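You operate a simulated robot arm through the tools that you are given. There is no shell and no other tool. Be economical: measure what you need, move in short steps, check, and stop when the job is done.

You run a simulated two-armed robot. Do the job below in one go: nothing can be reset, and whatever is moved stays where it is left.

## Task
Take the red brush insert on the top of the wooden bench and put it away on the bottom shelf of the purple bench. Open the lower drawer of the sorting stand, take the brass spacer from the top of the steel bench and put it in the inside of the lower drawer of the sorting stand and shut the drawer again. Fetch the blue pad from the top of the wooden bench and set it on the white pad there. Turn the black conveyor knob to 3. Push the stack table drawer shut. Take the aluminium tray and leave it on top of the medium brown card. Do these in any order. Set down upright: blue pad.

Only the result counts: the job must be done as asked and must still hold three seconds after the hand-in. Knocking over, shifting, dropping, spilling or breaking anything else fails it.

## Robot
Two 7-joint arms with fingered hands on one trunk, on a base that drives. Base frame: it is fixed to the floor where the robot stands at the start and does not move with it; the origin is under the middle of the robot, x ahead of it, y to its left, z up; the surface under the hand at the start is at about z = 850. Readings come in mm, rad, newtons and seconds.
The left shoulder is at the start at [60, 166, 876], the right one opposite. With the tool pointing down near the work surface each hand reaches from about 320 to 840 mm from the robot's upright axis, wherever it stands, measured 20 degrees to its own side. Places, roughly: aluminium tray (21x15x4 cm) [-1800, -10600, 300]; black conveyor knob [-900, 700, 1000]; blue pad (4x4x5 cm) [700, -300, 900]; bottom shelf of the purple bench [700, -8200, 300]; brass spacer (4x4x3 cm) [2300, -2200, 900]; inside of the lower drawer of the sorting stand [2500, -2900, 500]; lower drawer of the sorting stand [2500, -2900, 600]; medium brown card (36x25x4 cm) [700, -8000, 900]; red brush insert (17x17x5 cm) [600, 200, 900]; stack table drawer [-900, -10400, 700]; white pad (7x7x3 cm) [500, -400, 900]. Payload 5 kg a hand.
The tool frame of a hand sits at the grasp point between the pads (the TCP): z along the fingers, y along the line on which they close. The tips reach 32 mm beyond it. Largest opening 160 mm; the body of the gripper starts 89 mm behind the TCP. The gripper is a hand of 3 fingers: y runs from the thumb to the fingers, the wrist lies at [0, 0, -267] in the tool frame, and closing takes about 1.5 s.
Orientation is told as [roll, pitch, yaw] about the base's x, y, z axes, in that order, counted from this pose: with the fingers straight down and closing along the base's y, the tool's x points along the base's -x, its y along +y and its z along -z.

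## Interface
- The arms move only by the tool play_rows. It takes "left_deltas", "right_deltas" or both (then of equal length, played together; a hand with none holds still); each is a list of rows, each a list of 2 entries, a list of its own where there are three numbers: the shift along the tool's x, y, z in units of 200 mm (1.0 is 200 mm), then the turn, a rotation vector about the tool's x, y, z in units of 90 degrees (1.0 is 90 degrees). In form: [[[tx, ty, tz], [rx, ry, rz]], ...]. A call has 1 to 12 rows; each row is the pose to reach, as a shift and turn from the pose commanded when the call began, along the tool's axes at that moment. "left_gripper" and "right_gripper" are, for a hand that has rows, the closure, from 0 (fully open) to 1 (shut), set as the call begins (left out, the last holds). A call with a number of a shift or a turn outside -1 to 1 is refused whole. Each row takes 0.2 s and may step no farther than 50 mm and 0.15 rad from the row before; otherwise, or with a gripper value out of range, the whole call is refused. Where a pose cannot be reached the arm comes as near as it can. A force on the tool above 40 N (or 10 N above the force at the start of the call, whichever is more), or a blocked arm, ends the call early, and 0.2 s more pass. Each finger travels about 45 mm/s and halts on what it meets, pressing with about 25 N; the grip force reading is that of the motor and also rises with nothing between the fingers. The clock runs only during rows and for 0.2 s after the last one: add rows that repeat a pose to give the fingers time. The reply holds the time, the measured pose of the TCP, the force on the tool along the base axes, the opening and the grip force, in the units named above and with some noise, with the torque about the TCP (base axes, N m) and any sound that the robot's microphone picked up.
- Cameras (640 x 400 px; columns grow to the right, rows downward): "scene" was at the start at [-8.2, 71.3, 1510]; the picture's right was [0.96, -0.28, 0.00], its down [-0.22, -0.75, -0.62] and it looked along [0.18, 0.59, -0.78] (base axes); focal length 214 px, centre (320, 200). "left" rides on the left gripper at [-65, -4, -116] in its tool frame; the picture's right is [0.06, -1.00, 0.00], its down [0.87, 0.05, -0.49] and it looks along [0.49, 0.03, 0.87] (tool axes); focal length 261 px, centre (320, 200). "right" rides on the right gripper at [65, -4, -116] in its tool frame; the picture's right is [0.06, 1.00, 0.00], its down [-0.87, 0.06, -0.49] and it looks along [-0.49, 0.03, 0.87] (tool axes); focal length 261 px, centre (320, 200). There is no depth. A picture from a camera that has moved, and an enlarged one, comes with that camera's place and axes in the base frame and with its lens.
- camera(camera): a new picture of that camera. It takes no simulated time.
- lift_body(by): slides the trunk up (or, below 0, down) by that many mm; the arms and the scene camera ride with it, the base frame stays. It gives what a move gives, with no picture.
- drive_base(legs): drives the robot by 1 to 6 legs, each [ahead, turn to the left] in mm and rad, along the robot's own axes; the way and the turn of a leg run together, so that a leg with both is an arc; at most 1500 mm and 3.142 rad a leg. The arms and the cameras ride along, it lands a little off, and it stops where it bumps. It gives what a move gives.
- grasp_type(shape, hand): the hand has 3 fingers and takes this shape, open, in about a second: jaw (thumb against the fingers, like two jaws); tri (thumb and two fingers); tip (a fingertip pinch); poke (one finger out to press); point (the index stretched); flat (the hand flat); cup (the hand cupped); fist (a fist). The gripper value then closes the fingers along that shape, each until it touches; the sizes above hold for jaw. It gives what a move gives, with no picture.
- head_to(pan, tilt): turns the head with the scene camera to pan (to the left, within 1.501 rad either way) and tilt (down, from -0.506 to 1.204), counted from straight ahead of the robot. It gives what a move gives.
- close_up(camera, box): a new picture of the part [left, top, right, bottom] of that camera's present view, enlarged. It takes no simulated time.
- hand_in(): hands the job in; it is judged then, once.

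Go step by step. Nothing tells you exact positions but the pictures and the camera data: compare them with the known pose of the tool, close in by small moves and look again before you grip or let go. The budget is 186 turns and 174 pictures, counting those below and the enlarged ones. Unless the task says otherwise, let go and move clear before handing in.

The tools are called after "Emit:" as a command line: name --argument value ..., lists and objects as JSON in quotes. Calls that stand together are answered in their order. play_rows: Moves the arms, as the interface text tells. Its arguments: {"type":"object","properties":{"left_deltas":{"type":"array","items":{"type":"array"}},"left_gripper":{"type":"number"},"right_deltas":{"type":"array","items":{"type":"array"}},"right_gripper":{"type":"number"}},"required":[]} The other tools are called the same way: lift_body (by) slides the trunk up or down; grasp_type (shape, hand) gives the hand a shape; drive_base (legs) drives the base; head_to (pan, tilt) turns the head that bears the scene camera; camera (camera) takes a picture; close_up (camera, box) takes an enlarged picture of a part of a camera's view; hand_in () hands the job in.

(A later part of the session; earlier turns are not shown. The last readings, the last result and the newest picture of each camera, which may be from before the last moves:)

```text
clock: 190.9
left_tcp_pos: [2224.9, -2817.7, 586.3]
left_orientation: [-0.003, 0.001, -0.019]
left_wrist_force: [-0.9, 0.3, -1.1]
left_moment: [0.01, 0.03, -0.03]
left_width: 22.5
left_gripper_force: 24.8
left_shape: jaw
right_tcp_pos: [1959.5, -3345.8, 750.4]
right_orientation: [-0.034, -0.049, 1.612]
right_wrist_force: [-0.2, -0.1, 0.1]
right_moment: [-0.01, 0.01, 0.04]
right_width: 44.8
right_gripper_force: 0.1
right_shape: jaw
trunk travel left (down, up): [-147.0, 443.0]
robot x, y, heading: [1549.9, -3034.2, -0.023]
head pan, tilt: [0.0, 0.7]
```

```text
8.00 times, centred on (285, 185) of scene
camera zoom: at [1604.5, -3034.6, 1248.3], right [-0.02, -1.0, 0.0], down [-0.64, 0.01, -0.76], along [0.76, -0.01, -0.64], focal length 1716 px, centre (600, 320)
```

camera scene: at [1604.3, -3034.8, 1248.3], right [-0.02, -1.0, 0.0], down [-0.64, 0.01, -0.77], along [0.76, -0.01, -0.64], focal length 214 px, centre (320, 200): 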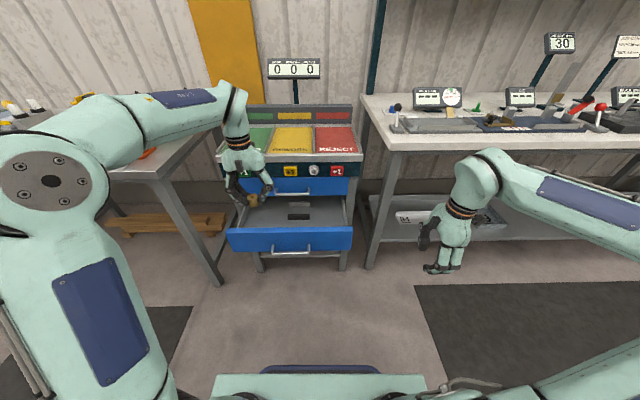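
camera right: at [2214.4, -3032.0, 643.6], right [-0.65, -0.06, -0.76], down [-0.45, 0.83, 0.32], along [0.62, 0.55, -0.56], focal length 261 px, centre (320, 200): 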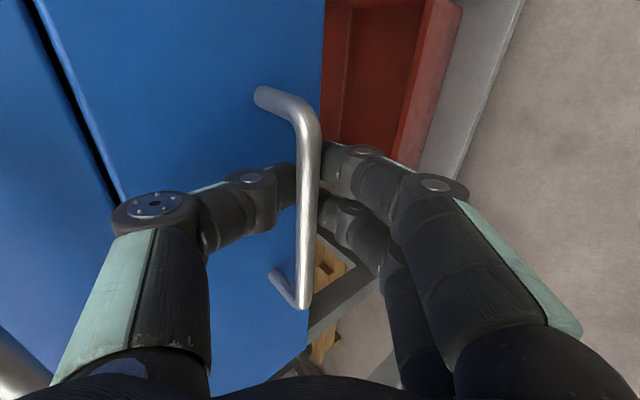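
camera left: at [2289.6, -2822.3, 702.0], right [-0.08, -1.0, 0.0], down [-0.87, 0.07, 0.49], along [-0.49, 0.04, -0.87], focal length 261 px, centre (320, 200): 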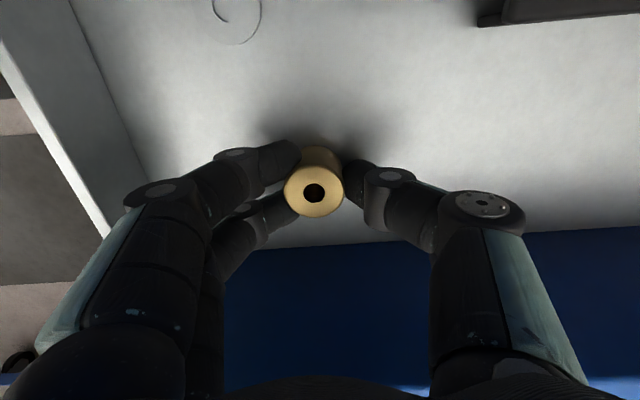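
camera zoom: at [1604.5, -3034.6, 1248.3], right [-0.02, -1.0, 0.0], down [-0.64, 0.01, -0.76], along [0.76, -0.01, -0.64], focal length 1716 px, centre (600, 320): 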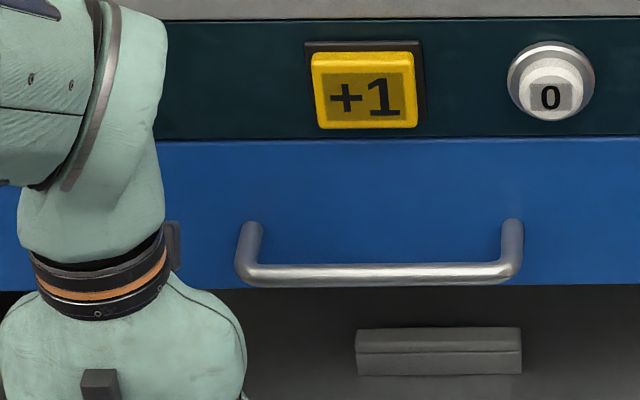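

Shadow shows it's close to the floor; feeling down.

Emit:
play_rows --left_deltas '[[[0, 0, 0.015], [0, 0, 0]], [[0, 0, 0.03], [0, 0, 0]], [[0, 0, 0.03], [0, 0, 0]]]'

Emit:
play_rows --left_deltas '[[[0, 0, 0.015], [0, 0, 0]], [[0, 0, 0.025], [0, 0, 0]], [[0, 0, 0.025], [0, 0, 0]]]'

```text
clock: 191.7
left_tcp_pos: [2226.0, -2816.4, 584.0]
left_orientation: [-0.001, -0.005, -0.02]
left_wrist_force: [1.2, 0.0, 29.0]
left_moment: [0.23, -0.1, -0.02]
left_width: 24.0
left_gripper_force: 24.8
left_shape: jaw
right_tcp_pos: [1959.1, -3346.3, 751.2]
right_orientation: [-0.036, -0.05, 1.613]
right_wrist_force: [0.1, -0.1, -0.5]
right_moment: [0.01, 0.06, -0.01]
right_width: 44.9
right_gripper_force: 0.0
right_shape: jaw
trunk travel left (down, up): [-147.0, 443.0]
robot x, y, heading: [1549.9, -3031.0, -0.021]
head pan, tilt: [0.0, 0.7]
```

```text
clock: 192.1
left_tcp_pos: [2228.7, -2818.2, 584.6]
left_orientation: [-0.002, -0.011, -0.018]
left_wrist_force: [3.1, 1.3, 19.6]
left_moment: [0.15, -0.04, -0.04]
left_width: 25.3
left_gripper_force: 25.1
left_shape: jaw
right_tcp_pos: [1959.0, -3347.1, 751.2]
right_orientation: [-0.037, -0.05, 1.613]
right_wrist_force: [0.1, -1.1, -0.3]
right_moment: [-0.02, 0.01, -0.02]
right_width: 45.1
right_gripper_force: 0.0
right_shape: jaw
trunk travel left (down, up): [-147.0, 443.0]
robot x, y, heading: [1549.1, -3030.6, -0.022]
head pan, tilt: [0.0, 0.7]
stopped in row 2 (left hand): the force on the tool passed its limit at 42 N (the readings are from after the stop); the commanded pose is now the measured one
```

Floor contact. Opening and rising out of the drawer.

Emit:
play_rows --left_deltas '[[[0, 0, 0], [0, 0, 0]], [[0, 0, 0], [0, 0, 0]], [[0, 0, 0], [0, 0, 0]], [[0, 0, -0.1], [0, 0, 0]], [[0, 0, -0.3], [0, 0, 0]], [[0, 0, -0.5], [0, 0, 0]], [[0, 0, -0.75], [0, 0, 0]], [[0, 0, -1], [0, 0, 0]]]' --left_gripper 0.7

Emit:
camera --camera "left"

```text
clock: 193.9
left_tcp_pos: [2229.1, -2816.3, 781.9]
left_orientation: [-0.002, -0.004, -0.018]
left_wrist_force: [-0.2, 0.5, 0.3]
left_moment: [0.01, 0.0, 0.01]
left_width: 47.8
left_gripper_force: 0.0
left_shape: jaw
right_tcp_pos: [1960.0, -3346.2, 750.6]
right_orientation: [-0.034, -0.05, 1.613]
right_wrist_force: [0.1, 0.0, -0.3]
right_moment: [0.02, 0.01, -0.02]
right_width: 44.9
right_gripper_force: 0.0
right_shape: jaw
trunk travel left (down, up): [-147.0, 443.0]
robot x, y, heading: [1548.1, -3029.9, -0.023]
head pan, tilt: [0.0, 0.7]
```

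```text
89 pictures are left
camera left: at [2292.5, -2822.6, 898.0], right [-0.08, -1.0, 0.0], down [-0.87, 0.07, 0.49], along [-0.49, 0.04, -0.87], focal length 261 px, centre (320, 200)
```

left: 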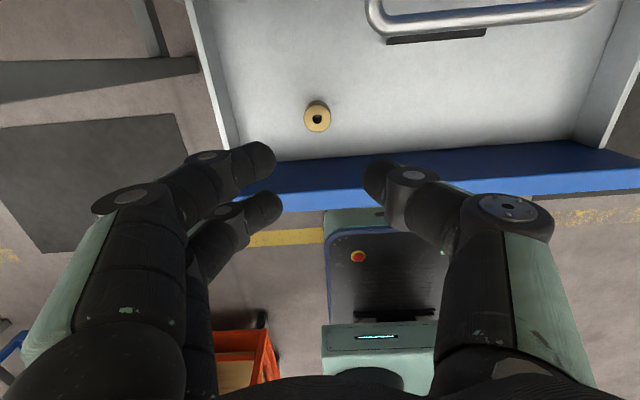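

The spacer stands in the drawer. Next: push the drawer shut with the right hand. I'll retract the left hand, raise the trunk, and shift the base left.

Emit:
play_rows --left_deltas '[[[0.2, 0, -0.05], [0, 0, 0]], [[0.4, 0, -0.1], [0, 0, 0]], [[0.6, 0, -0.1], [0, 0, 0]], [[0.8, 0, -0.1], [0, 0, 0]], [[1.0, 0, -0.1], [0, 0, 0]]]'

Emit:
lift_body --by 200

Emit:
drive_base --legs '[[-50, 0], [0, 1.591], [250, 0], [0, -1.571]]'

Emit:
lift_body --by -200

```text
clock: 195.1
left_tcp_pos: [2021.9, -2813.4, 801.8]
left_orientation: [-0.002, -0.003, -0.017]
left_wrist_force: [0.0, -0.2, -0.2]
left_moment: [-0.03, 0.0, 0.0]
left_width: 47.8
left_gripper_force: 0.1
left_shape: jaw
right_tcp_pos: [1960.4, -3346.1, 751.1]
right_orientation: [-0.036, -0.049, 1.614]
right_wrist_force: [-0.2, 0.0, 0.1]
right_moment: [0.01, 0.03, -0.01]
right_width: 44.6
right_gripper_force: 0.2
right_shape: jaw
trunk travel left (down, up): [-147.0, 443.0]
robot x, y, heading: [1548.3, -3027.9, -0.018]
head pan, tilt: [0.0, 0.7]
```

```text
clock: 197.3
left_tcp_pos: [2022.3, -2812.5, 1000.5]
left_orientation: [-0.004, -0.006, -0.02]
left_wrist_force: [-0.2, 0.1, 0.4]
left_moment: [0.0, 0.01, -0.02]
left_width: 47.5
left_gripper_force: 0.0
left_shape: jaw
right_tcp_pos: [1959.8, -3347.2, 950.2]
right_orientation: [-0.033, -0.049, 1.613]
right_wrist_force: [-0.2, 0.1, -0.2]
right_moment: [-0.02, -0.01, -0.04]
right_width: 44.8
right_gripper_force: 0.2
right_shape: jaw
trunk travel left (down, up): [-347.0, 243.0]
robot x, y, heading: [1547.3, -3035.6, -0.018]
head pan, tilt: [0.0, 0.7]
```

```text
clock: 207.6
left_tcp_pos: [1968.6, -2555.8, 1000.5]
left_orientation: [-0.003, -0.003, -0.005]
left_wrist_force: [-0.1, 0.3, -0.5]
left_moment: [0.02, -0.03, 0.06]
left_width: 47.6
left_gripper_force: 0.0
left_shape: jaw
right_tcp_pos: [1914.0, -3089.6, 950.8]
right_orientation: [-0.035, -0.05, 1.627]
right_wrist_force: [-0.8, 0.5, -0.4]
right_moment: [-0.01, 0.0, 0.03]
right_width: 44.6
right_gripper_force: 0.1
right_shape: jaw
trunk travel left (down, up): [-347.0, 243.0]
robot x, y, heading: [1499.9, -2782.1, -0.004]
head pan, tilt: [0.0, 0.7]
```

```text
clock: 209.8
left_tcp_pos: [1969.3, -2554.8, 801.4]
left_orientation: [-0.002, -0.002, -0.003]
left_wrist_force: [-0.9, 0.1, -0.4]
left_moment: [-0.01, -0.01, 0.0]
left_width: 47.7
left_gripper_force: 0.1
left_shape: jaw
right_tcp_pos: [1914.2, -3090.2, 750.9]
right_orientation: [-0.034, -0.049, 1.626]
right_wrist_force: [-0.1, -0.8, 0.1]
right_moment: [0.01, 0.0, -0.03]
right_width: 44.6
right_gripper_force: 0.1
right_shape: jaw
trunk travel left (down, up): [-147.0, 443.0]
robot x, y, heading: [1497.4, -2783.3, -0.005]
head pan, tilt: [0.0, 0.7]
```

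Emit:
play_rows --right_deltas '[[[-0.09, -0.11, 0.05], [0.083, 0, 0]], [[-0.18, -0.22, 0.1], [0.166, 0, 0]], [[-0.27, -0.33, 0.2], [0.25, 0, 0]], [[-0.36, -0.44, 0.3], [0.333, 0, 0]], [[-0.45, -0.55, 0.42], [0.416, 0, 0]], [[-0.54, -0.66, 0.55], [0.5, 0, 0]]]' --right_gripper 1.0

Emit:
camera --camera "right"

Emit:
close_up --camera "scene" --box '[270, 110, 450, 270]'

```text
clock: 211.2
left_tcp_pos: [1968.9, -2555.3, 801.5]
left_orientation: [-0.005, -0.003, -0.003]
left_wrist_force: [0.6, 0.7, -0.8]
left_moment: [-0.02, 0.04, 0.01]
left_width: 47.7
left_gripper_force: 0.0
left_shape: jaw
right_tcp_pos: [2040.6, -2970.1, 648.3]
right_orientation: [-0.802, -0.055, 1.613]
right_wrist_force: [3.2, 1.7, 2.9]
right_moment: [-0.15, 0.37, -0.09]
right_width: 0.1
right_gripper_force: 24.8
right_shape: jaw
trunk travel left (down, up): [-147.0, 443.0]
robot x, y, heading: [1499.0, -2781.1, -0.003]
head pan, tilt: [0.0, 0.7]
```

```text
88 pictures are left
camera right: at [1964.0, -3042.8, 727.9], right [-0.69, -0.05, -0.72], down [-0.43, 0.83, 0.35], along [0.58, 0.55, -0.6], focal length 261 px, centre (320, 200)
```

right: 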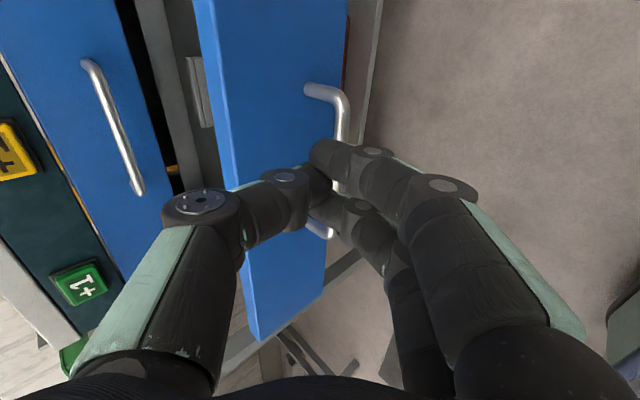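

```text
2.50 times, centred on (360, 190) of scene
camera zoom: at [1554.4, -2782.2, 1248.5], right [0.0, -1.0, 0.0], down [-0.64, 0.0, -0.76], along [0.76, 0.0, -0.64], focal length 536 px, centre (220, 225)
```

zoom: 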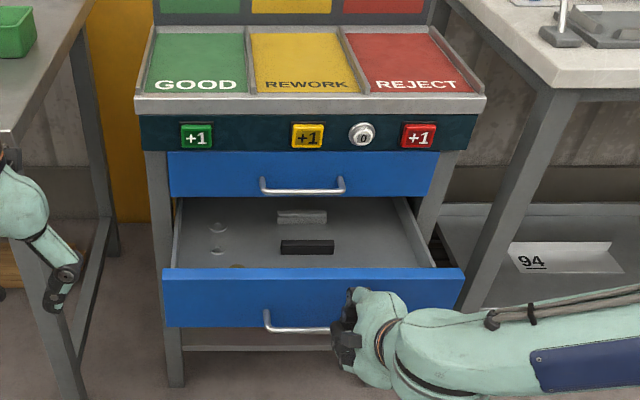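

Fist is in front of the drawer face. Pushing by driving forward.

Emit:
drive_base --legs '[[130, 0]]'

Emit:
camera --camera "right"

Emit:
close_up --camera "scene" --box '[270, 110, 450, 270]'

```text
clock: 212.4
left_tcp_pos: [2101.3, -2557.7, 801.4]
left_orientation: [-0.001, -0.005, -0.004]
left_wrist_force: [-0.6, -0.6, -0.1]
left_moment: [-0.01, -0.01, -0.01]
left_width: 47.8
left_gripper_force: 0.1
left_shape: jaw
right_tcp_pos: [2177.0, -2970.9, 652.2]
right_orientation: [-0.82, -0.048, 1.625]
right_wrist_force: [0.1, -0.3, -0.2]
right_moment: [-0.01, -0.02, 0.0]
right_width: 0.1
right_gripper_force: 25.2
right_shape: jaw
trunk travel left (down, up): [-147.0, 443.0]
robot x, y, heading: [1632.1, -2781.6, -0.004]
head pan, tilt: [0.0, 0.7]
```

```text
86 pictures are left
camera right: at [2097.8, -3044.4, 730.5], right [-0.68, -0.06, -0.73], down [-0.44, 0.83, 0.34], along [0.59, 0.55, -0.59], focal length 261 px, centre (320, 200)
```

right: 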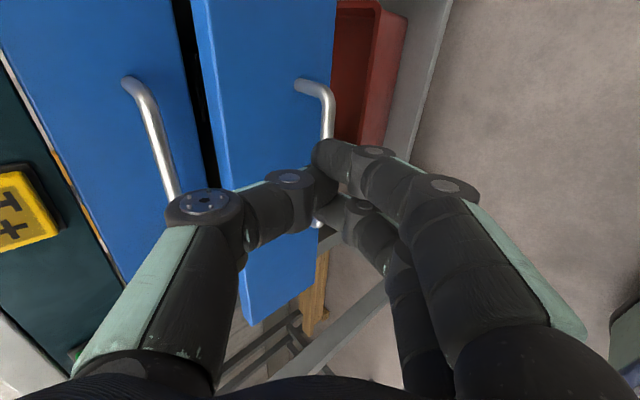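

```text
2.50 times, centred on (360, 190) of scene
camera zoom: at [1685.5, -2784.0, 1248.3], right [-0.01, -1.0, 0.0], down [-0.64, 0.0, -0.77], along [0.77, 0.0, -0.64], focal length 536 px, centre (220, 225)
```

zoom: 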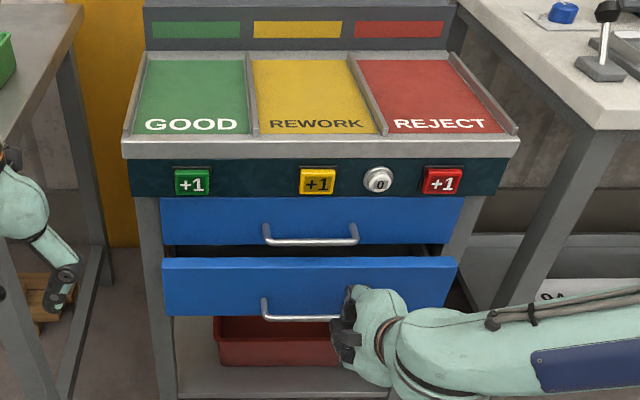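

Working; ~100 mm left. I'll pull the left hand back from the steel bench first, then push on.

Emit:
play_rows --left_deltas '[[[0.2, 0, -0.1], [0, 0, 0]], [[0.4, 0, -0.2], [0, 0, 0]], [[0.6, 0, -0.3], [0, 0, 0]], [[0.8, 0, -0.5], [0, 0, 0]]]'

Emit:
drive_base --legs '[[85, 0]]'

Emit:
close_up --camera "scene" --box '[270, 110, 450, 270]'

```text
refused: row 4 steps farther than a row can; nothing moved
```

```text
clock: 213.5
left_tcp_pos: [2187.1, -2557.4, 801.7]
left_orientation: [-0.001, -0.003, -0.003]
left_wrist_force: [-0.2, -0.5, -0.2]
left_moment: [-0.01, -0.02, 0.01]
left_width: 47.6
left_gripper_force: 0.1
left_shape: jaw
right_tcp_pos: [2260.6, -2971.9, 652.1]
right_orientation: [-0.82, -0.05, 1.625]
right_wrist_force: [0.2, 0.8, 0.2]
right_moment: [0.01, -0.03, 0.01]
right_width: 0.0
right_gripper_force: 25.5
right_shape: jaw
trunk travel left (down, up): [-147.0, 443.0]
robot x, y, heading: [1714.4, -2784.0, -0.011]
head pan, tilt: [0.0, 0.7]
```

```text
2.50 times, centred on (360, 190) of scene
camera zoom: at [1771.5, -2784.5, 1248.3], right [-0.01, -1.0, 0.0], down [-0.64, 0.0, -0.77], along [0.77, 0.0, -0.64], focal length 536 px, centre (220, 225)
```

zoom: 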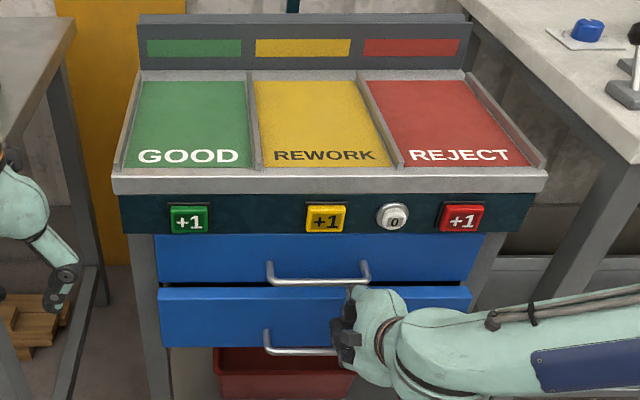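

The left-hand retract was refused (step too long); no contact happened. I'll retract it now, then look at the gap.

Emit:
play_rows --left_deltas '[[[0.2, 0, 0], [0, 0, 0]], [[0.4, 0, 0], [0, 0, 0]], [[0.6, 0, -0.1], [0, 0, 0]], [[0.8, 0, -0.2], [0, 0, 0]], [[1.0, 0, -0.3], [0, 0, 0]]]'

Emit:
drive_base --legs '[[25, 0]]'

Emit:
camera --camera "scene"

Emit:
camera --camera "right"

```text
clock: 214.7
left_tcp_pos: [1983.7, -2555.4, 861.1]
left_orientation: [-0.002, -0.004, -0.004]
left_wrist_force: [0.4, 0.0, -0.5]
left_moment: [0.0, 0.01, -0.02]
left_width: 47.6
left_gripper_force: 0.0
left_shape: jaw
right_tcp_pos: [2262.1, -2971.1, 651.8]
right_orientation: [-0.821, -0.05, 1.624]
right_wrist_force: [0.7, 0.3, -0.8]
right_moment: [-0.02, 0.01, -0.01]
right_width: 0.1
right_gripper_force: 24.9
right_shape: jaw
trunk travel left (down, up): [-147.0, 443.0]
robot x, y, heading: [1714.7, -2782.8, -0.004]
head pan, tilt: [0.0, 0.7]
```

```text
clock: 215.5
left_tcp_pos: [2008.3, -2556.6, 861.0]
left_orientation: [-0.001, -0.004, -0.005]
left_wrist_force: [-0.3, 1.5, 0.8]
left_moment: [0.05, 0.03, 0.0]
left_width: 47.6
left_gripper_force: 0.2
left_shape: jaw
right_tcp_pos: [2283.9, -2972.7, 650.1]
right_orientation: [-0.816, -0.049, 1.626]
right_wrist_force: [-38.0, 4.7, -7.2]
right_moment: [-0.19, -1.32, 0.03]
right_width: 0.0
right_gripper_force: 25.0
right_shape: jaw
trunk travel left (down, up): [-147.0, 443.0]
robot x, y, heading: [1741.1, -2779.1, -0.007]
head pan, tilt: [0.0, 0.7]
```

```text
83 pictures are left
camera scene: at [1794.6, -2784.6, 1248.3], right [-0.01, -1.0, 0.0], down [-0.64, 0.0, -0.77], along [0.77, -0.01, -0.64], focal length 214 px, centre (320, 200)
```

scene: 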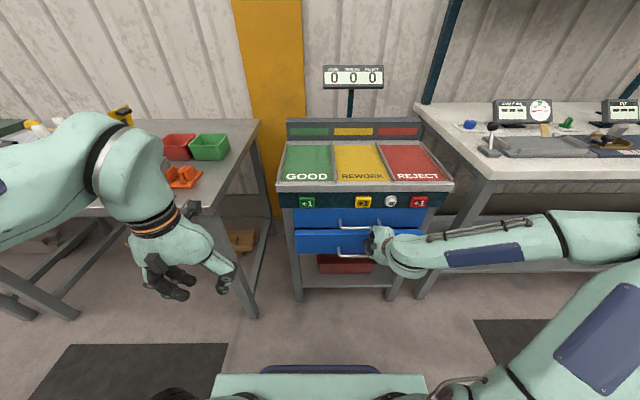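

```text
82 pictures are left
camera right: at [2205.5, -3045.1, 729.7], right [-0.68, -0.07, -0.73], down [-0.44, 0.83, 0.34], along [0.58, 0.55, -0.59], focal length 261 px, centre (320, 200)
```

right: 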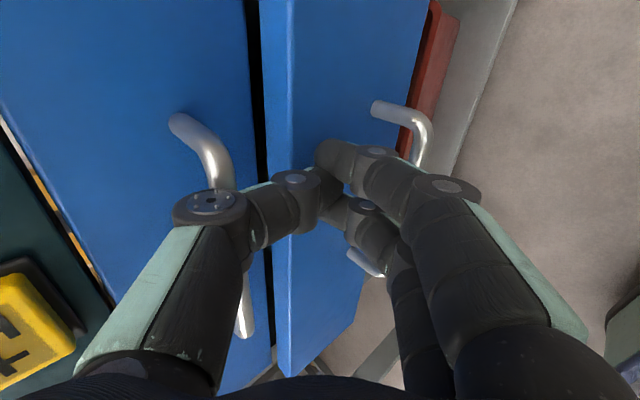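

The thumb knuckle meets the upper handle. I'll back off, lower the hand 62 mm and push on the lower handle bar itself.

Emit:
drive_base --legs '[[-80, 0]]'

Emit:
lift_body --by -62

Emit:
drive_base --legs '[[50, 0]]'

Emit:
camera --camera "right"

```text
clock: 216.6
left_tcp_pos: [1930.1, -2556.0, 861.0]
left_orientation: [-0.003, -0.004, -0.003]
left_wrist_force: [0.1, 0.2, -0.8]
left_moment: [0.0, 0.01, 0.01]
left_width: 47.6
left_gripper_force: 0.1
left_shape: jaw
right_tcp_pos: [2204.6, -2969.2, 650.7]
right_orientation: [-0.814, -0.05, 1.63]
right_wrist_force: [0.8, -0.3, -0.7]
right_moment: [-0.01, 0.01, 0.0]
right_width: 0.3
right_gripper_force: 24.7
right_shape: jaw
trunk travel left (down, up): [-147.0, 443.0]
robot x, y, heading: [1659.8, -2780.6, -0.007]
head pan, tilt: [0.0, 0.7]
```

```text
clock: 217.6
left_tcp_pos: [1929.8, -2554.3, 799.5]
left_orientation: [-0.002, -0.004, -0.004]
left_wrist_force: [-0.2, -0.1, -0.2]
left_moment: [-0.02, -0.02, -0.01]
left_width: 47.7
left_gripper_force: 0.1
left_shape: jaw
right_tcp_pos: [2204.6, -2970.8, 588.8]
right_orientation: [-0.815, -0.048, 1.629]
right_wrist_force: [-0.5, 1.1, -0.7]
right_moment: [0.04, 0.02, 0.02]
right_width: 0.0
right_gripper_force: 24.5
right_shape: jaw
trunk travel left (down, up): [-85.0, 505.0]
robot x, y, heading: [1663.4, -2781.7, -0.011]
head pan, tilt: [0.0, 0.7]
```

```text
clock: 218.5
left_tcp_pos: [1980.4, -2555.3, 799.5]
left_orientation: [-0.002, -0.004, -0.004]
left_wrist_force: [-0.3, 0.9, 0.8]
left_moment: [0.01, 0.03, 0.0]
left_width: 48.0
left_gripper_force: 0.0
left_shape: jaw
right_tcp_pos: [2255.3, -2970.7, 588.0]
right_orientation: [-0.814, -0.049, 1.63]
right_wrist_force: [0.2, -0.2, 0.2]
right_moment: [-0.01, -0.01, 0.02]
right_width: 0.2
right_gripper_force: 24.9
right_shape: jaw
trunk travel left (down, up): [-85.0, 505.0]
robot x, y, heading: [1710.3, -2784.5, -0.002]
head pan, tilt: [0.0, 0.7]
```

```text
81 pictures are left
camera right: at [2178.3, -3043.5, 667.2], right [-0.68, -0.07, -0.73], down [-0.44, 0.83, 0.34], along [0.58, 0.55, -0.59], focal length 261 px, centre (320, 200)
```

right: 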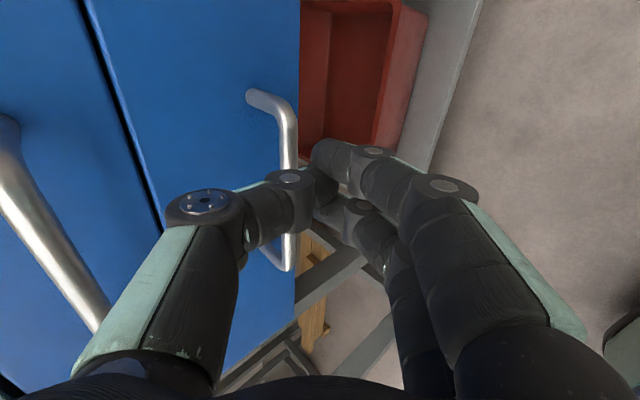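

Emit:
drive_base --legs '[[20, 0]]'

Emit:
close_up --camera "scene" --box '[270, 150, 450, 310]'

```text
clock: 219.3
left_tcp_pos: [2000.5, -2554.8, 798.5]
left_orientation: [-0.002, -0.003, -0.004]
left_wrist_force: [-0.2, 0.3, 1.0]
left_moment: [0.0, -0.01, 0.02]
left_width: 47.8
left_gripper_force: 0.2
left_shape: jaw
right_tcp_pos: [2275.5, -2970.3, 588.6]
right_orientation: [-0.815, -0.049, 1.628]
right_wrist_force: [0.5, 0.3, 0.0]
right_moment: [0.05, -0.01, 0.02]
right_width: 0.2
right_gripper_force: 24.9
right_shape: jaw
trunk travel left (down, up): [-85.0, 505.0]
robot x, y, heading: [1731.2, -2782.6, -0.002]
head pan, tilt: [0.0, 0.7]
```

```text
2.50 times, centred on (360, 230) of scene
camera zoom: at [1787.5, -2784.4, 1186.3], right [0.0, -1.0, 0.0], down [-0.64, 0.0, -0.77], along [0.77, 0.0, -0.64], focal length 536 px, centre (220, 125)
```

zoom: 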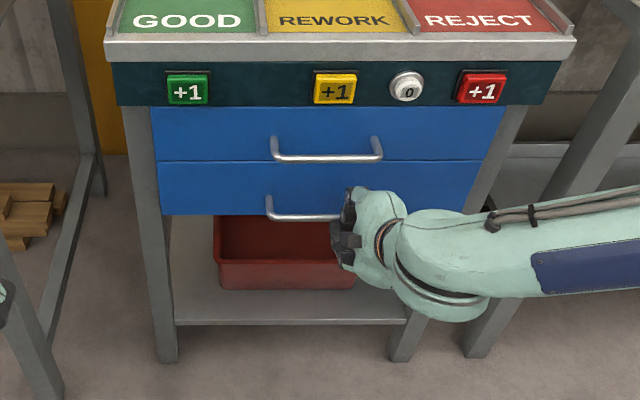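

The drawer looks flush. A final small push until resistance to be sure.

Emit:
drive_base --legs '[[15, 0]]'

Emit:
drive_base --legs '[[-150, 0]]'

Emit:
close_up --camera "scene" --box '[270, 110, 450, 270]'

Emit:
camera --camera "right"

```text
clock: 220.2
left_tcp_pos: [2010.3, -2555.9, 799.8]
left_orientation: [-0.001, -0.006, -0.006]
left_wrist_force: [-0.3, -0.6, 0.4]
left_moment: [0.02, 0.01, 0.04]
left_width: 47.8
left_gripper_force: 0.0
left_shape: jaw
right_tcp_pos: [2279.4, -2969.7, 586.0]
right_orientation: [-0.803, -0.051, 1.633]
right_wrist_force: [-10.6, 0.6, 3.7]
right_moment: [-0.01, 0.09, -0.03]
right_width: 0.0
right_gripper_force: 24.6
right_shape: jaw
trunk travel left (down, up): [-85.0, 505.0]
robot x, y, heading: [1743.5, -2783.0, -0.009]
head pan, tilt: [0.0, 0.7]
stopped in leg 1: the force on the tool passed its limit at 54 N (the readings are from after the stop); the commanded pose is now the measured one
```

```text
clock: 221.5
left_tcp_pos: [1864.9, -2554.4, 798.6]
left_orientation: [-0.002, -0.004, -0.006]
left_wrist_force: [-0.3, -0.7, -0.2]
left_moment: [0.0, 0.03, -0.03]
left_width: 47.6
left_gripper_force: 0.1
left_shape: jaw
right_tcp_pos: [2133.2, -2968.8, 584.9]
right_orientation: [-0.807, -0.051, 1.632]
right_wrist_force: [0.7, 0.1, -0.5]
right_moment: [-0.02, -0.02, 0.0]
right_width: 0.0
right_gripper_force: 24.9
right_shape: jaw
trunk travel left (down, up): [-85.0, 505.0]
robot x, y, heading: [1595.1, -2779.3, -0.008]
head pan, tilt: [0.0, 0.7]
```

```text
2.50 times, centred on (360, 190) of scene
camera zoom: at [1650.9, -2783.6, 1186.3], right [-0.01, -1.0, 0.0], down [-0.64, 0.0, -0.76], along [0.76, -0.01, -0.64], focal length 536 px, centre (220, 225)
```

zoom: 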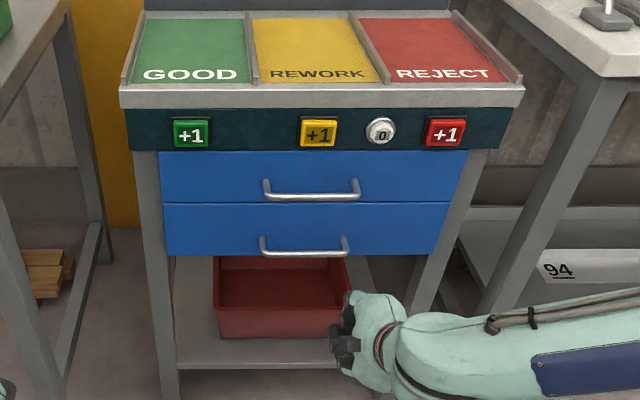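

```text
78 pictures are left
camera right: at [2057.7, -3042.4, 665.2], right [-0.69, -0.07, -0.72], down [-0.44, 0.83, 0.34], along [0.57, 0.56, -0.6], focal length 261 px, centre (320, 200)
```

right: 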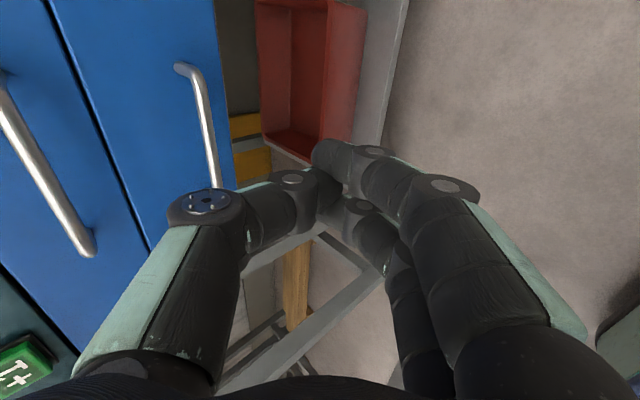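

The drawer is shut with the spacer inside. Now back for the red insert: fold the right arm, raise the trunk, drive.

Emit:
play_rows --right_deltas '[[[0.06, -0.03, -0.15], [-0.087, 0, 0]], [[0.12, -0.05, -0.31], [-0.174, 0, 0]], [[0.18, -0.08, -0.46], [-0.26, 0, 0]], [[0.23, -0.11, -0.62], [-0.347, 0, 0]], [[0.29, -0.13, -0.78], [-0.434, 0, 0]], [[0.35, -0.16, -0.93], [-0.52, 0, 0]]]'

Emit:
lift_body --by 340

Emit:
drive_base --legs '[[0, -3.105], [1265, 0], [0, -1.152], [1458, 0], [0, -0.58], [1500, 0]]'

Emit:
drive_base --legs '[[0, -1.438]]'

Emit:
head_to --pan 0.25 --tilt 0.8

Emit:
camera --camera "scene"

```text
clock: 222.9
left_tcp_pos: [1864.6, -2554.7, 799.8]
left_orientation: [-0.002, -0.006, -0.003]
left_wrist_force: [-1.1, 0.3, 1.3]
left_moment: [-0.11, -0.04, 0.01]
left_width: 47.7
left_gripper_force: 0.0
left_shape: jaw
right_tcp_pos: [2031.5, -3049.1, 737.4]
right_orientation: [-0.031, -0.024, 1.645]
right_wrist_force: [-5.2, -1.6, -0.2]
right_moment: [0.21, -0.45, -0.04]
right_width: 0.0
right_gripper_force: 24.9
right_shape: jaw
trunk travel left (down, up): [-85.0, 505.0]
robot x, y, heading: [1599.2, -2783.1, -0.008]
head pan, tilt: [0.0, 0.7]
```

```text
clock: 226.2
left_tcp_pos: [1864.3, -2554.9, 1138.7]
left_orientation: [-0.003, -0.007, -0.005]
left_wrist_force: [0.1, -0.2, -0.5]
left_moment: [0.01, -0.03, 0.0]
left_width: 47.8
left_gripper_force: 0.2
left_shape: jaw
right_tcp_pos: [2026.3, -3050.6, 1070.7]
right_orientation: [0.002, -0.051, 1.632]
right_wrist_force: [0.5, 0.5, 0.1]
right_moment: [-0.01, 0.03, 0.02]
right_width: 0.0
right_gripper_force: 25.2
right_shape: jaw
trunk travel left (down, up): [-425.0, 165.0]
robot x, y, heading: [1595.7, -2782.0, -0.01]
head pan, tilt: [0.0, 0.7]
```

```text
clock: 238.6
left_tcp_pos: [367.8, -2987.5, 1138.1]
left_orientation: [-0.009, -0.007, 3.106]
left_wrist_force: [0.0, -1.1, -0.1]
left_moment: [0.15, -0.05, -0.03]
left_width: 48.1
left_gripper_force: 0.0
left_shape: jaw
right_tcp_pos: [221.0, -2485.0, 1075.2]
right_orientation: [-0.01, -0.049, -1.59]
right_wrist_force: [-1.1, -0.6, 0.5]
right_moment: [0.09, -0.02, 0.0]
right_width: 0.0
right_gripper_force: 25.1
right_shape: jaw
trunk travel left (down, up): [-425.0, 165.0]
robot x, y, heading: [643.9, -2765.6, 3.009]
head pan, tilt: [0.0, 0.7]
stopped in leg 2: the robot was blocked; the commanded pose is now the measured one
```

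```text
clock: 240.9
left_tcp_pos: [284.8, -2781.1, 1142.8]
left_orientation: [-0.001, -0.013, 2.512]
left_wrist_force: [1.3, -0.4, 0.6]
left_moment: [0.09, 0.04, 0.0]
left_width: 47.8
left_gripper_force: 0.1
left_shape: jaw
right_tcp_pos: [442.6, -2284.5, 1074.1]
right_orientation: [-0.014, -0.059, -2.182]
right_wrist_force: [12.6, 8.8, 7.5]
right_moment: [-0.37, 1.12, -0.08]
right_width: 0.2
right_gripper_force: 25.1
right_shape: jaw
trunk travel left (down, up): [-425.0, 165.0]
robot x, y, heading: [620.7, -2767.3, 2.528]
head pan, tilt: [0.0, 0.7]
stopped in leg 1: the robot was blocked; the commanded pose is now the measured one
```

```text
clock: 241.6
left_tcp_pos: [284.5, -2782.1, 1142.2]
left_orientation: [-0.003, -0.013, 2.512]
left_wrist_force: [0.4, -0.9, 0.9]
left_moment: [-0.02, -0.01, 0.01]
left_width: 48.0
left_gripper_force: 0.0
left_shape: jaw
right_tcp_pos: [441.1, -2285.2, 1074.4]
right_orientation: [-0.012, -0.059, -2.181]
right_wrist_force: [-0.2, 0.1, 0.8]
right_moment: [0.01, 0.03, -0.03]
right_width: 0.1
right_gripper_force: 24.9
right_shape: jaw
trunk travel left (down, up): [-425.0, 165.0]
robot x, y, heading: [625.5, -2764.6, 2.525]
head pan, tilt: [0.25, 0.799]
```

```text
77 pictures are left
camera scene: at [564.3, -2768.4, 1518.7], right [0.36, 0.93, 0.01], down [0.67, -0.25, -0.7], along [-0.65, 0.26, -0.72], focal length 214 px, centre (320, 200)
```

scene: 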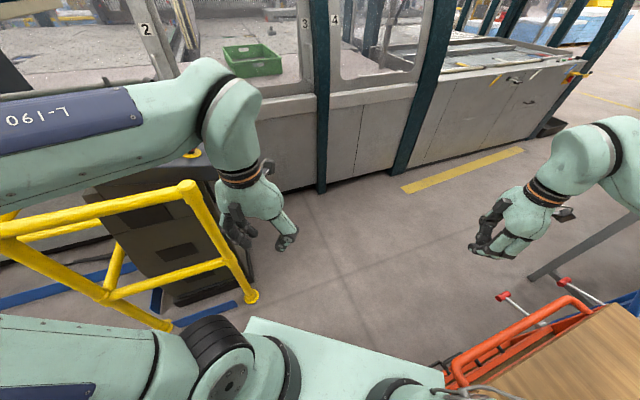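

The drive was blocked near the orange cart. Let me look at what's touching before moving.

Emit:
head_to --pan -1.0 --tilt 0.9

Emit:
camera --camera "scene"

Emit:
camera --camera "right"

```text
clock: 243.1
left_tcp_pos: [286.2, -2782.3, 1142.5]
left_orientation: [-0.001, -0.018, 2.511]
left_wrist_force: [0.5, -0.1, 0.5]
left_moment: [0.0, -0.01, 0.0]
left_width: 48.1
left_gripper_force: 0.2
left_shape: jaw
right_tcp_pos: [442.7, -2286.3, 1074.1]
right_orientation: [-0.012, -0.065, -2.183]
right_wrist_force: [-0.1, 0.8, 0.3]
right_moment: [-0.01, 0.0, -0.01]
right_width: 0.0
right_gripper_force: 24.9
right_shape: jaw
trunk travel left (down, up): [-425.0, 165.0]
robot x, y, heading: [622.9, -2766.1, 2.525]
head pan, tilt: [-1.0, 0.901]
```

```text
76 pictures are left
camera scene: at [644.9, -2722.1, 1511.4], right [1.0, -0.05, 0.0], down [-0.03, -0.78, -0.63], along [0.03, 0.63, -0.78], focal length 214 px, centre (320, 200)
```

scene: 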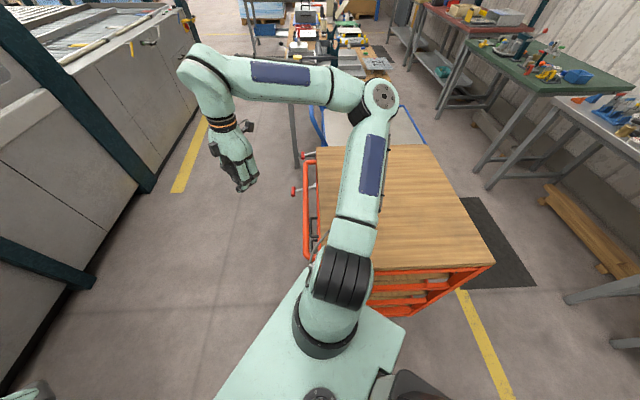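

```text
75 pictures are left
camera right: at [481.9, -2224.9, 1185.5], right [0.85, -0.52, -0.02], down [-0.43, -0.72, 0.55], along [-0.3, -0.46, -0.84], focal length 261 px, centre (320, 200)
```

right: 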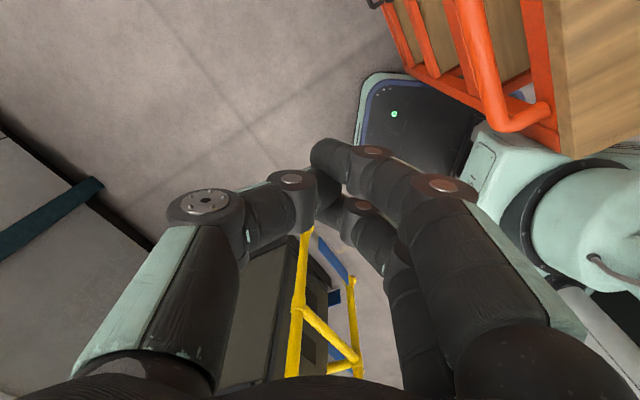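

The base is just beside the orange cart (cart still looks square in place). I'll raise the trunk, back away diagonally, and fold the right arm in.

Emit:
lift_body --by 120

Emit:
drive_base --legs '[[-200, 0]]'

Emit:
play_rows --right_deltas '[[[0, 0, 0], [0, 0, 0.09]], [[0, 0, 0], [0, 0, 0.18]], [[0, 0, 0], [0, 0, 0.27]], [[0, 0, 0], [0, 0, 0.36]], [[0, 0, 0], [0, 0, 0.45]], [[0, 0, 0], [0, 0, 0.54]], [[0, 0, 0], [0, 0, 0.63]], [[0, 0, 0], [0, 0, 0.72]], [[0, 0, 0], [0, 0, 0.81]], [[0, 0, 0], [0, 0, 0.9]], [[0, 0, 0], [0, 0, 0.99]]]' --right_gripper 0.5

Emit:
camera --camera "scene"

```text
clock: 244.6
left_tcp_pos: [286.4, -2778.8, 1264.5]
left_orientation: [0.003, -0.018, 2.517]
left_wrist_force: [-2.2, -3.2, -1.0]
left_moment: [0.37, -0.27, 0.02]
left_width: 48.1
left_gripper_force: 0.1
left_shape: jaw
right_tcp_pos: [436.0, -2287.4, 1182.3]
right_orientation: [-0.001, -0.125, -2.169]
right_wrist_force: [-29.7, -12.2, -27.6]
right_moment: [0.04, -2.29, 0.37]
right_width: 0.0
right_gripper_force: 25.0
right_shape: jaw
trunk travel left (down, up): [-545.0, 45.0]
robot x, y, heading: [616.7, -2768.2, 2.528]
head pan, tilt: [-1.0, 0.901]
```

```text
clock: 246.2
left_tcp_pos: [451.9, -2892.1, 1263.6]
left_orientation: [0.006, -0.016, 2.512]
left_wrist_force: [-0.4, -0.6, -0.4]
left_moment: [0.01, 0.05, -0.02]
left_width: 47.9
left_gripper_force: 0.0
left_shape: jaw
right_tcp_pos: [609.5, -2396.1, 1192.4]
right_orientation: [-0.015, -0.066, -2.176]
right_wrist_force: [1.2, -0.2, -0.3]
right_moment: [0.05, 0.0, 0.0]
right_width: 0.0
right_gripper_force: 24.9
right_shape: jaw
trunk travel left (down, up): [-545.0, 45.0]
robot x, y, heading: [788.3, -2877.3, 2.519]
head pan, tilt: [-1.0, 0.901]
```

```text
clock: 248.6
left_tcp_pos: [451.4, -2891.8, 1263.8]
left_orientation: [0.006, -0.015, 2.51]
left_wrist_force: [0.1, 0.8, 0.3]
left_moment: [-0.02, 0.02, 0.02]
left_width: 48.2
left_gripper_force: 0.0
left_shape: jaw
right_tcp_pos: [609.8, -2394.4, 1191.5]
right_orientation: [0.065, -0.013, 2.548]
right_wrist_force: [0.8, -0.9, 0.0]
right_moment: [0.02, 0.03, 0.02]
right_width: 79.7
right_gripper_force: 0.1
right_shape: jaw
trunk travel left (down, up): [-545.0, 45.0]
robot x, y, heading: [786.7, -2881.1, 2.521]
head pan, tilt: [-1.0, 0.901]
```

```text
74 pictures are left
camera scene: at [816.4, -2823.1, 1630.2], right [1.0, -0.05, 0.0], down [-0.04, -0.78, -0.62], along [0.03, 0.62, -0.78], focal length 214 px, centre (320, 200)
```

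scene: 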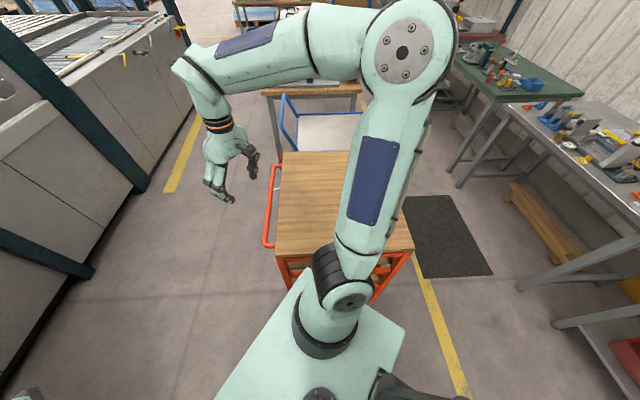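

The cart position agrees with the earlier view. Driving on around the cart with more clearance.

Emit:
drive_base --legs '[[0, 0.56], [455, 0], [0, -1.04], [1500, 0]]'

```text
clock: 262.7
left_tcp_pos: [-638.0, -1358.7, 1263.1]
left_orientation: [0.006, -0.014, 2.019]
left_wrist_force: [-0.6, 0.5, 0.8]
left_moment: [-0.05, 0.03, 0.02]
left_width: 47.8
left_gripper_force: 0.0
left_shape: jaw
right_tcp_pos: [-264.1, -996.3, 1190.9]
right_orientation: [0.065, -0.014, 2.056]
right_wrist_force: [0.4, -1.0, 0.4]
right_moment: [0.05, -0.03, -0.01]
right_width: 79.7
right_gripper_force: 0.0
right_shape: jaw
trunk travel left (down, up): [-545.0, 45.0]
robot x, y, heading: [-334.3, -1505.1, 2.027]
head pan, tilt: [-1.0, 0.901]
```

Emit:
drive_base --legs '[[0, -0.634], [1500, 0], [0, -1.393]]'

Emit:
head_to --pan 0.25 --tilt 0.85

Emit:
camera --camera "scene"

```text
clock: 275.5
left_tcp_pos: [221.7, 172.7, 1263.5]
left_orientation: [0.007, -0.015, -0.041]
left_wrist_force: [0.2, 0.1, 0.3]
left_moment: [0.0, -0.05, 0.02]
left_width: 47.9
left_gripper_force: 0.0
left_shape: jaw
right_tcp_pos: [367.8, -328.3, 1191.2]
right_orientation: [0.063, -0.016, -0.002]
right_wrist_force: [-0.2, 0.0, -0.6]
right_moment: [-0.01, -0.01, -0.03]
right_width: 80.0
right_gripper_force: 0.0
right_shape: jaw
trunk travel left (down, up): [-545.0, 45.0]
robot x, y, heading: [-54.2, -24.6, -0.033]
head pan, tilt: [-1.0, 0.901]
```

```text
clock: 277.0
left_tcp_pos: [221.6, 172.0, 1264.3]
left_orientation: [0.006, -0.015, -0.041]
left_wrist_force: [0.0, 0.5, 0.3]
left_moment: [0.0, 0.0, 0.02]
left_width: 48.0
left_gripper_force: 0.0
left_shape: jaw
right_tcp_pos: [367.2, -328.1, 1193.2]
right_orientation: [0.065, -0.015, -0.001]
right_wrist_force: [-0.8, 0.2, -0.3]
right_moment: [0.0, -0.01, -0.03]
right_width: 80.0
right_gripper_force: 0.0
right_shape: jaw
trunk travel left (down, up): [-545.0, 45.0]
robot x, y, heading: [-48.1, -22.8, -0.035]
head pan, tilt: [0.25, 0.85]
```

```text
73 pictures are left
camera scene: at [-4.0, -7.2, 1634.1], right [0.21, -0.98, 0.0], down [-0.73, -0.16, -0.66], along [0.64, 0.14, -0.75], focal length 214 px, centre (320, 200)
```

scene: 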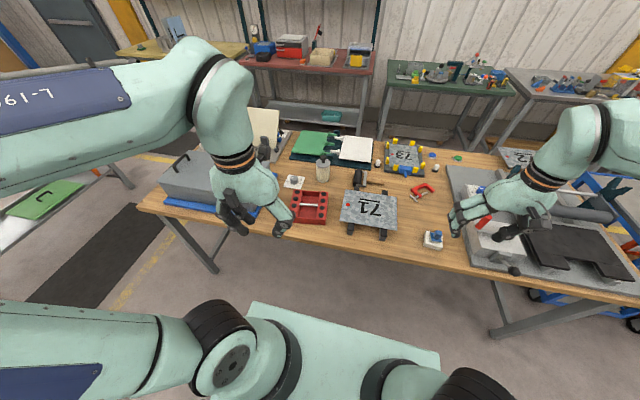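

The insert with its cross bar is ahead. Taking a close-up for its exact position.

Emit:
close_up --camera "scene" --box '[270, 170, 350, 240]'

```text
5.71 times, centred on (310, 205) of scene
camera zoom: at [-4.0, -7.2, 1634.1], right [0.21, -0.98, 0.0], down [-0.73, -0.16, -0.66], along [0.64, 0.14, -0.75], focal length 1226 px, centre (377, 171)
```

zoom: 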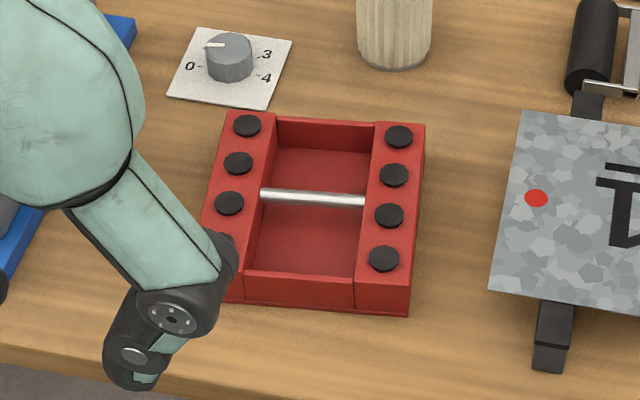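

Bar centre at about (594,177,888), rotated ~0.085 rad. Bringing the left hand over it, turned to close across the bar.

Emit:
play_rows --left_deltas '[[[-0.09, 0, 0.05], [0, 0, 0.084]], [[-0.18, 0, 0.1], [0, 0, 0.168]], [[-0.27, 0, 0.15], [0, 0, 0.252]], [[-0.36, 0, 0.2], [0, 0, 0.336]], [[-0.45, 0, 0.25], [0, 0, 0.42]], [[-0.54, 0, 0.3], [0, 0, 0.504]], [[-0.63, 0, 0.35], [0, 0, 0.588]], [[-0.72, 0, 0.4], [0, 0, 0.672]], [[-0.81, 0, 0.45], [0, 0, 0.756]], [[-0.9, 0, 0.5], [0, 0, 0.84]], [[-1.0, 0, 0.55], [0, 0, 0.92]]]' --left_gripper 0.5

```text
clock: 279.4
left_tcp_pos: [423.3, 164.6, 1157.2]
left_orientation: [0.015, 0.003, -1.489]
left_wrist_force: [0.0, -0.3, -0.4]
left_moment: [0.01, 0.0, 0.0]
left_width: 79.5
left_gripper_force: 0.2
left_shape: jaw
right_tcp_pos: [368.4, -328.6, 1191.5]
right_orientation: [0.064, -0.013, -0.003]
right_wrist_force: [0.4, -0.2, -0.5]
right_moment: [-0.02, 0.02, -0.02]
right_width: 80.0
right_gripper_force: 0.0
right_shape: jaw
trunk travel left (down, up): [-545.0, 45.0]
robot x, y, heading: [-52.5, -22.4, -0.035]
head pan, tilt: [0.25, 0.85]
```

Emit:
play_rows --left_deltas '[[[0, 0.17, 0.1], [0.0095, -0.002, 0]], [[0, 0.34, 0.25], [0.0095, -0.002, 0]], [[0, 0.51, 0.4], [0.0095, -0.002, 0]], [[0, 0.68, 0.55], [0.0095, -0.002, 0]], [[-0.008, 0.857, 0.7], [0.0095, -0.002, 0]], [[-0.008, 0.857, 0.785], [0.0095, -0.002, 0]]]'

Emit:
camera --camera "left"

```text
clock: 280.8
left_tcp_pos: [595.9, 179.0, 1003.5]
left_orientation: [0.001, 0.0, -1.487]
left_wrist_force: [-0.1, 1.0, -0.4]
left_moment: [-0.01, -0.01, -0.02]
left_width: 79.7
left_gripper_force: 0.1
left_shape: jaw
right_tcp_pos: [366.2, -327.6, 1192.3]
right_orientation: [0.065, -0.015, -0.002]
right_wrist_force: [-1.6, -0.7, -0.8]
right_moment: [0.02, -0.01, 0.01]
right_width: 80.0
right_gripper_force: 0.0
right_shape: jaw
trunk travel left (down, up): [-545.0, 45.0]
robot x, y, heading: [-52.4, -23.6, -0.034]
head pan, tilt: [0.25, 0.85]
```

```text
71 pictures are left
camera left: at [596.7, 113.5, 1118.2], right [-1.0, -0.02, 0.0], down [-0.02, 0.87, 0.49], along [-0.01, 0.49, -0.87], focal length 261 px, centre (320, 200)
```

left: 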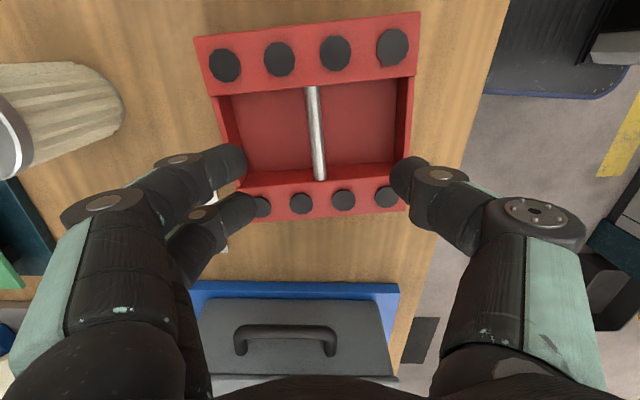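

Well centred over the bar. Descending and closing on it.

Emit:
play_rows --left_deltas '[[[0, 0, 0.2], [0, 0, 0]], [[0, 0, 0.35], [0, 0, 0]], [[0, 0, 0.46], [0, 0, 0]], [[0, 0, 0.53], [0, 0, 0]], [[0, 0, 0.53], [0, 0, 0]]]'

Emit:
play_rows --left_deltas '[[[0, 0, 0], [0, 0, 0]], [[0, 0, 0], [0, 0, 0]], [[0, 0, 0], [0, 0, 0]], [[0, 0, 0], [0, 0, 0]], [[0, 0, 0], [0, 0, 0]], [[0, 0, 0], [0, 0, 0]]]' --left_gripper 1.0

Emit:
camera --camera "left"

Emit:
close_up --camera "scene" --box '[250, 150, 370, 260]'

```text
clock: 282.0
left_tcp_pos: [597.6, 178.4, 894.7]
left_orientation: [0.0, 0.001, -1.487]
left_wrist_force: [0.5, 0.1, 0.2]
left_moment: [0.0, -0.02, 0.02]
left_width: 79.6
left_gripper_force: 0.1
left_shape: jaw
right_tcp_pos: [367.2, -328.1, 1191.6]
right_orientation: [0.066, -0.014, -0.002]
right_wrist_force: [-0.2, -0.9, 0.1]
right_moment: [-0.03, 0.01, -0.01]
right_width: 79.9
right_gripper_force: 0.0
right_shape: jaw
trunk travel left (down, up): [-545.0, 45.0]
robot x, y, heading: [-50.0, -21.5, -0.036]
head pan, tilt: [0.25, 0.85]
```

```text
clock: 283.4
left_tcp_pos: [597.4, 178.5, 894.5]
left_orientation: [0.001, 0.0, -1.488]
left_wrist_force: [-0.3, -0.4, -3.5]
left_moment: [-0.02, 0.01, -0.05]
left_width: 0.0
left_gripper_force: 25.1
left_shape: jaw
right_tcp_pos: [367.9, -327.1, 1190.9]
right_orientation: [0.063, -0.014, -0.002]
right_wrist_force: [0.4, 0.4, -0.2]
right_moment: [-0.01, 0.0, -0.03]
right_width: 80.0
right_gripper_force: 0.0
right_shape: jaw
trunk travel left (down, up): [-545.0, 45.0]
robot x, y, heading: [-49.2, -25.6, -0.034]
head pan, tilt: [0.25, 0.85]
```

```text
70 pictures are left
camera left: at [597.9, 113.4, 1010.4], right [-1.0, -0.02, 0.0], down [-0.02, 0.87, 0.49], along [-0.01, 0.49, -0.87], focal length 261 px, centre (320, 200)
```

left: 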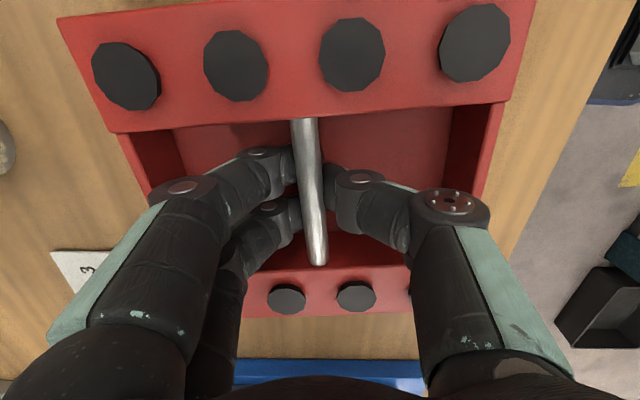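

```text
3.64 times, centred on (310, 205) of scene
camera zoom: at [-3.7, -7.1, 1634.0], right [0.22, -0.98, 0.0], down [-0.73, -0.16, -0.66], along [0.64, 0.14, -0.75], focal length 780 px, centre (356, 182)
```

zoom: 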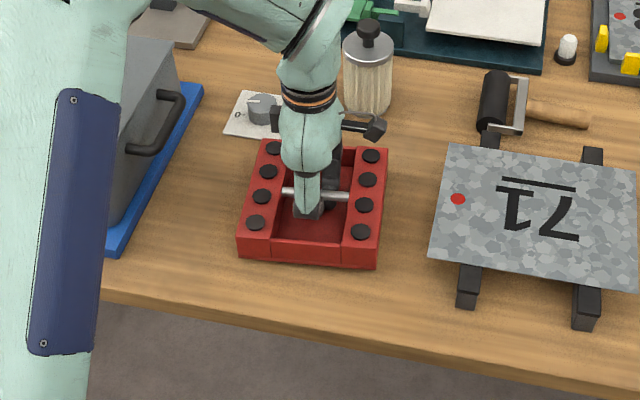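

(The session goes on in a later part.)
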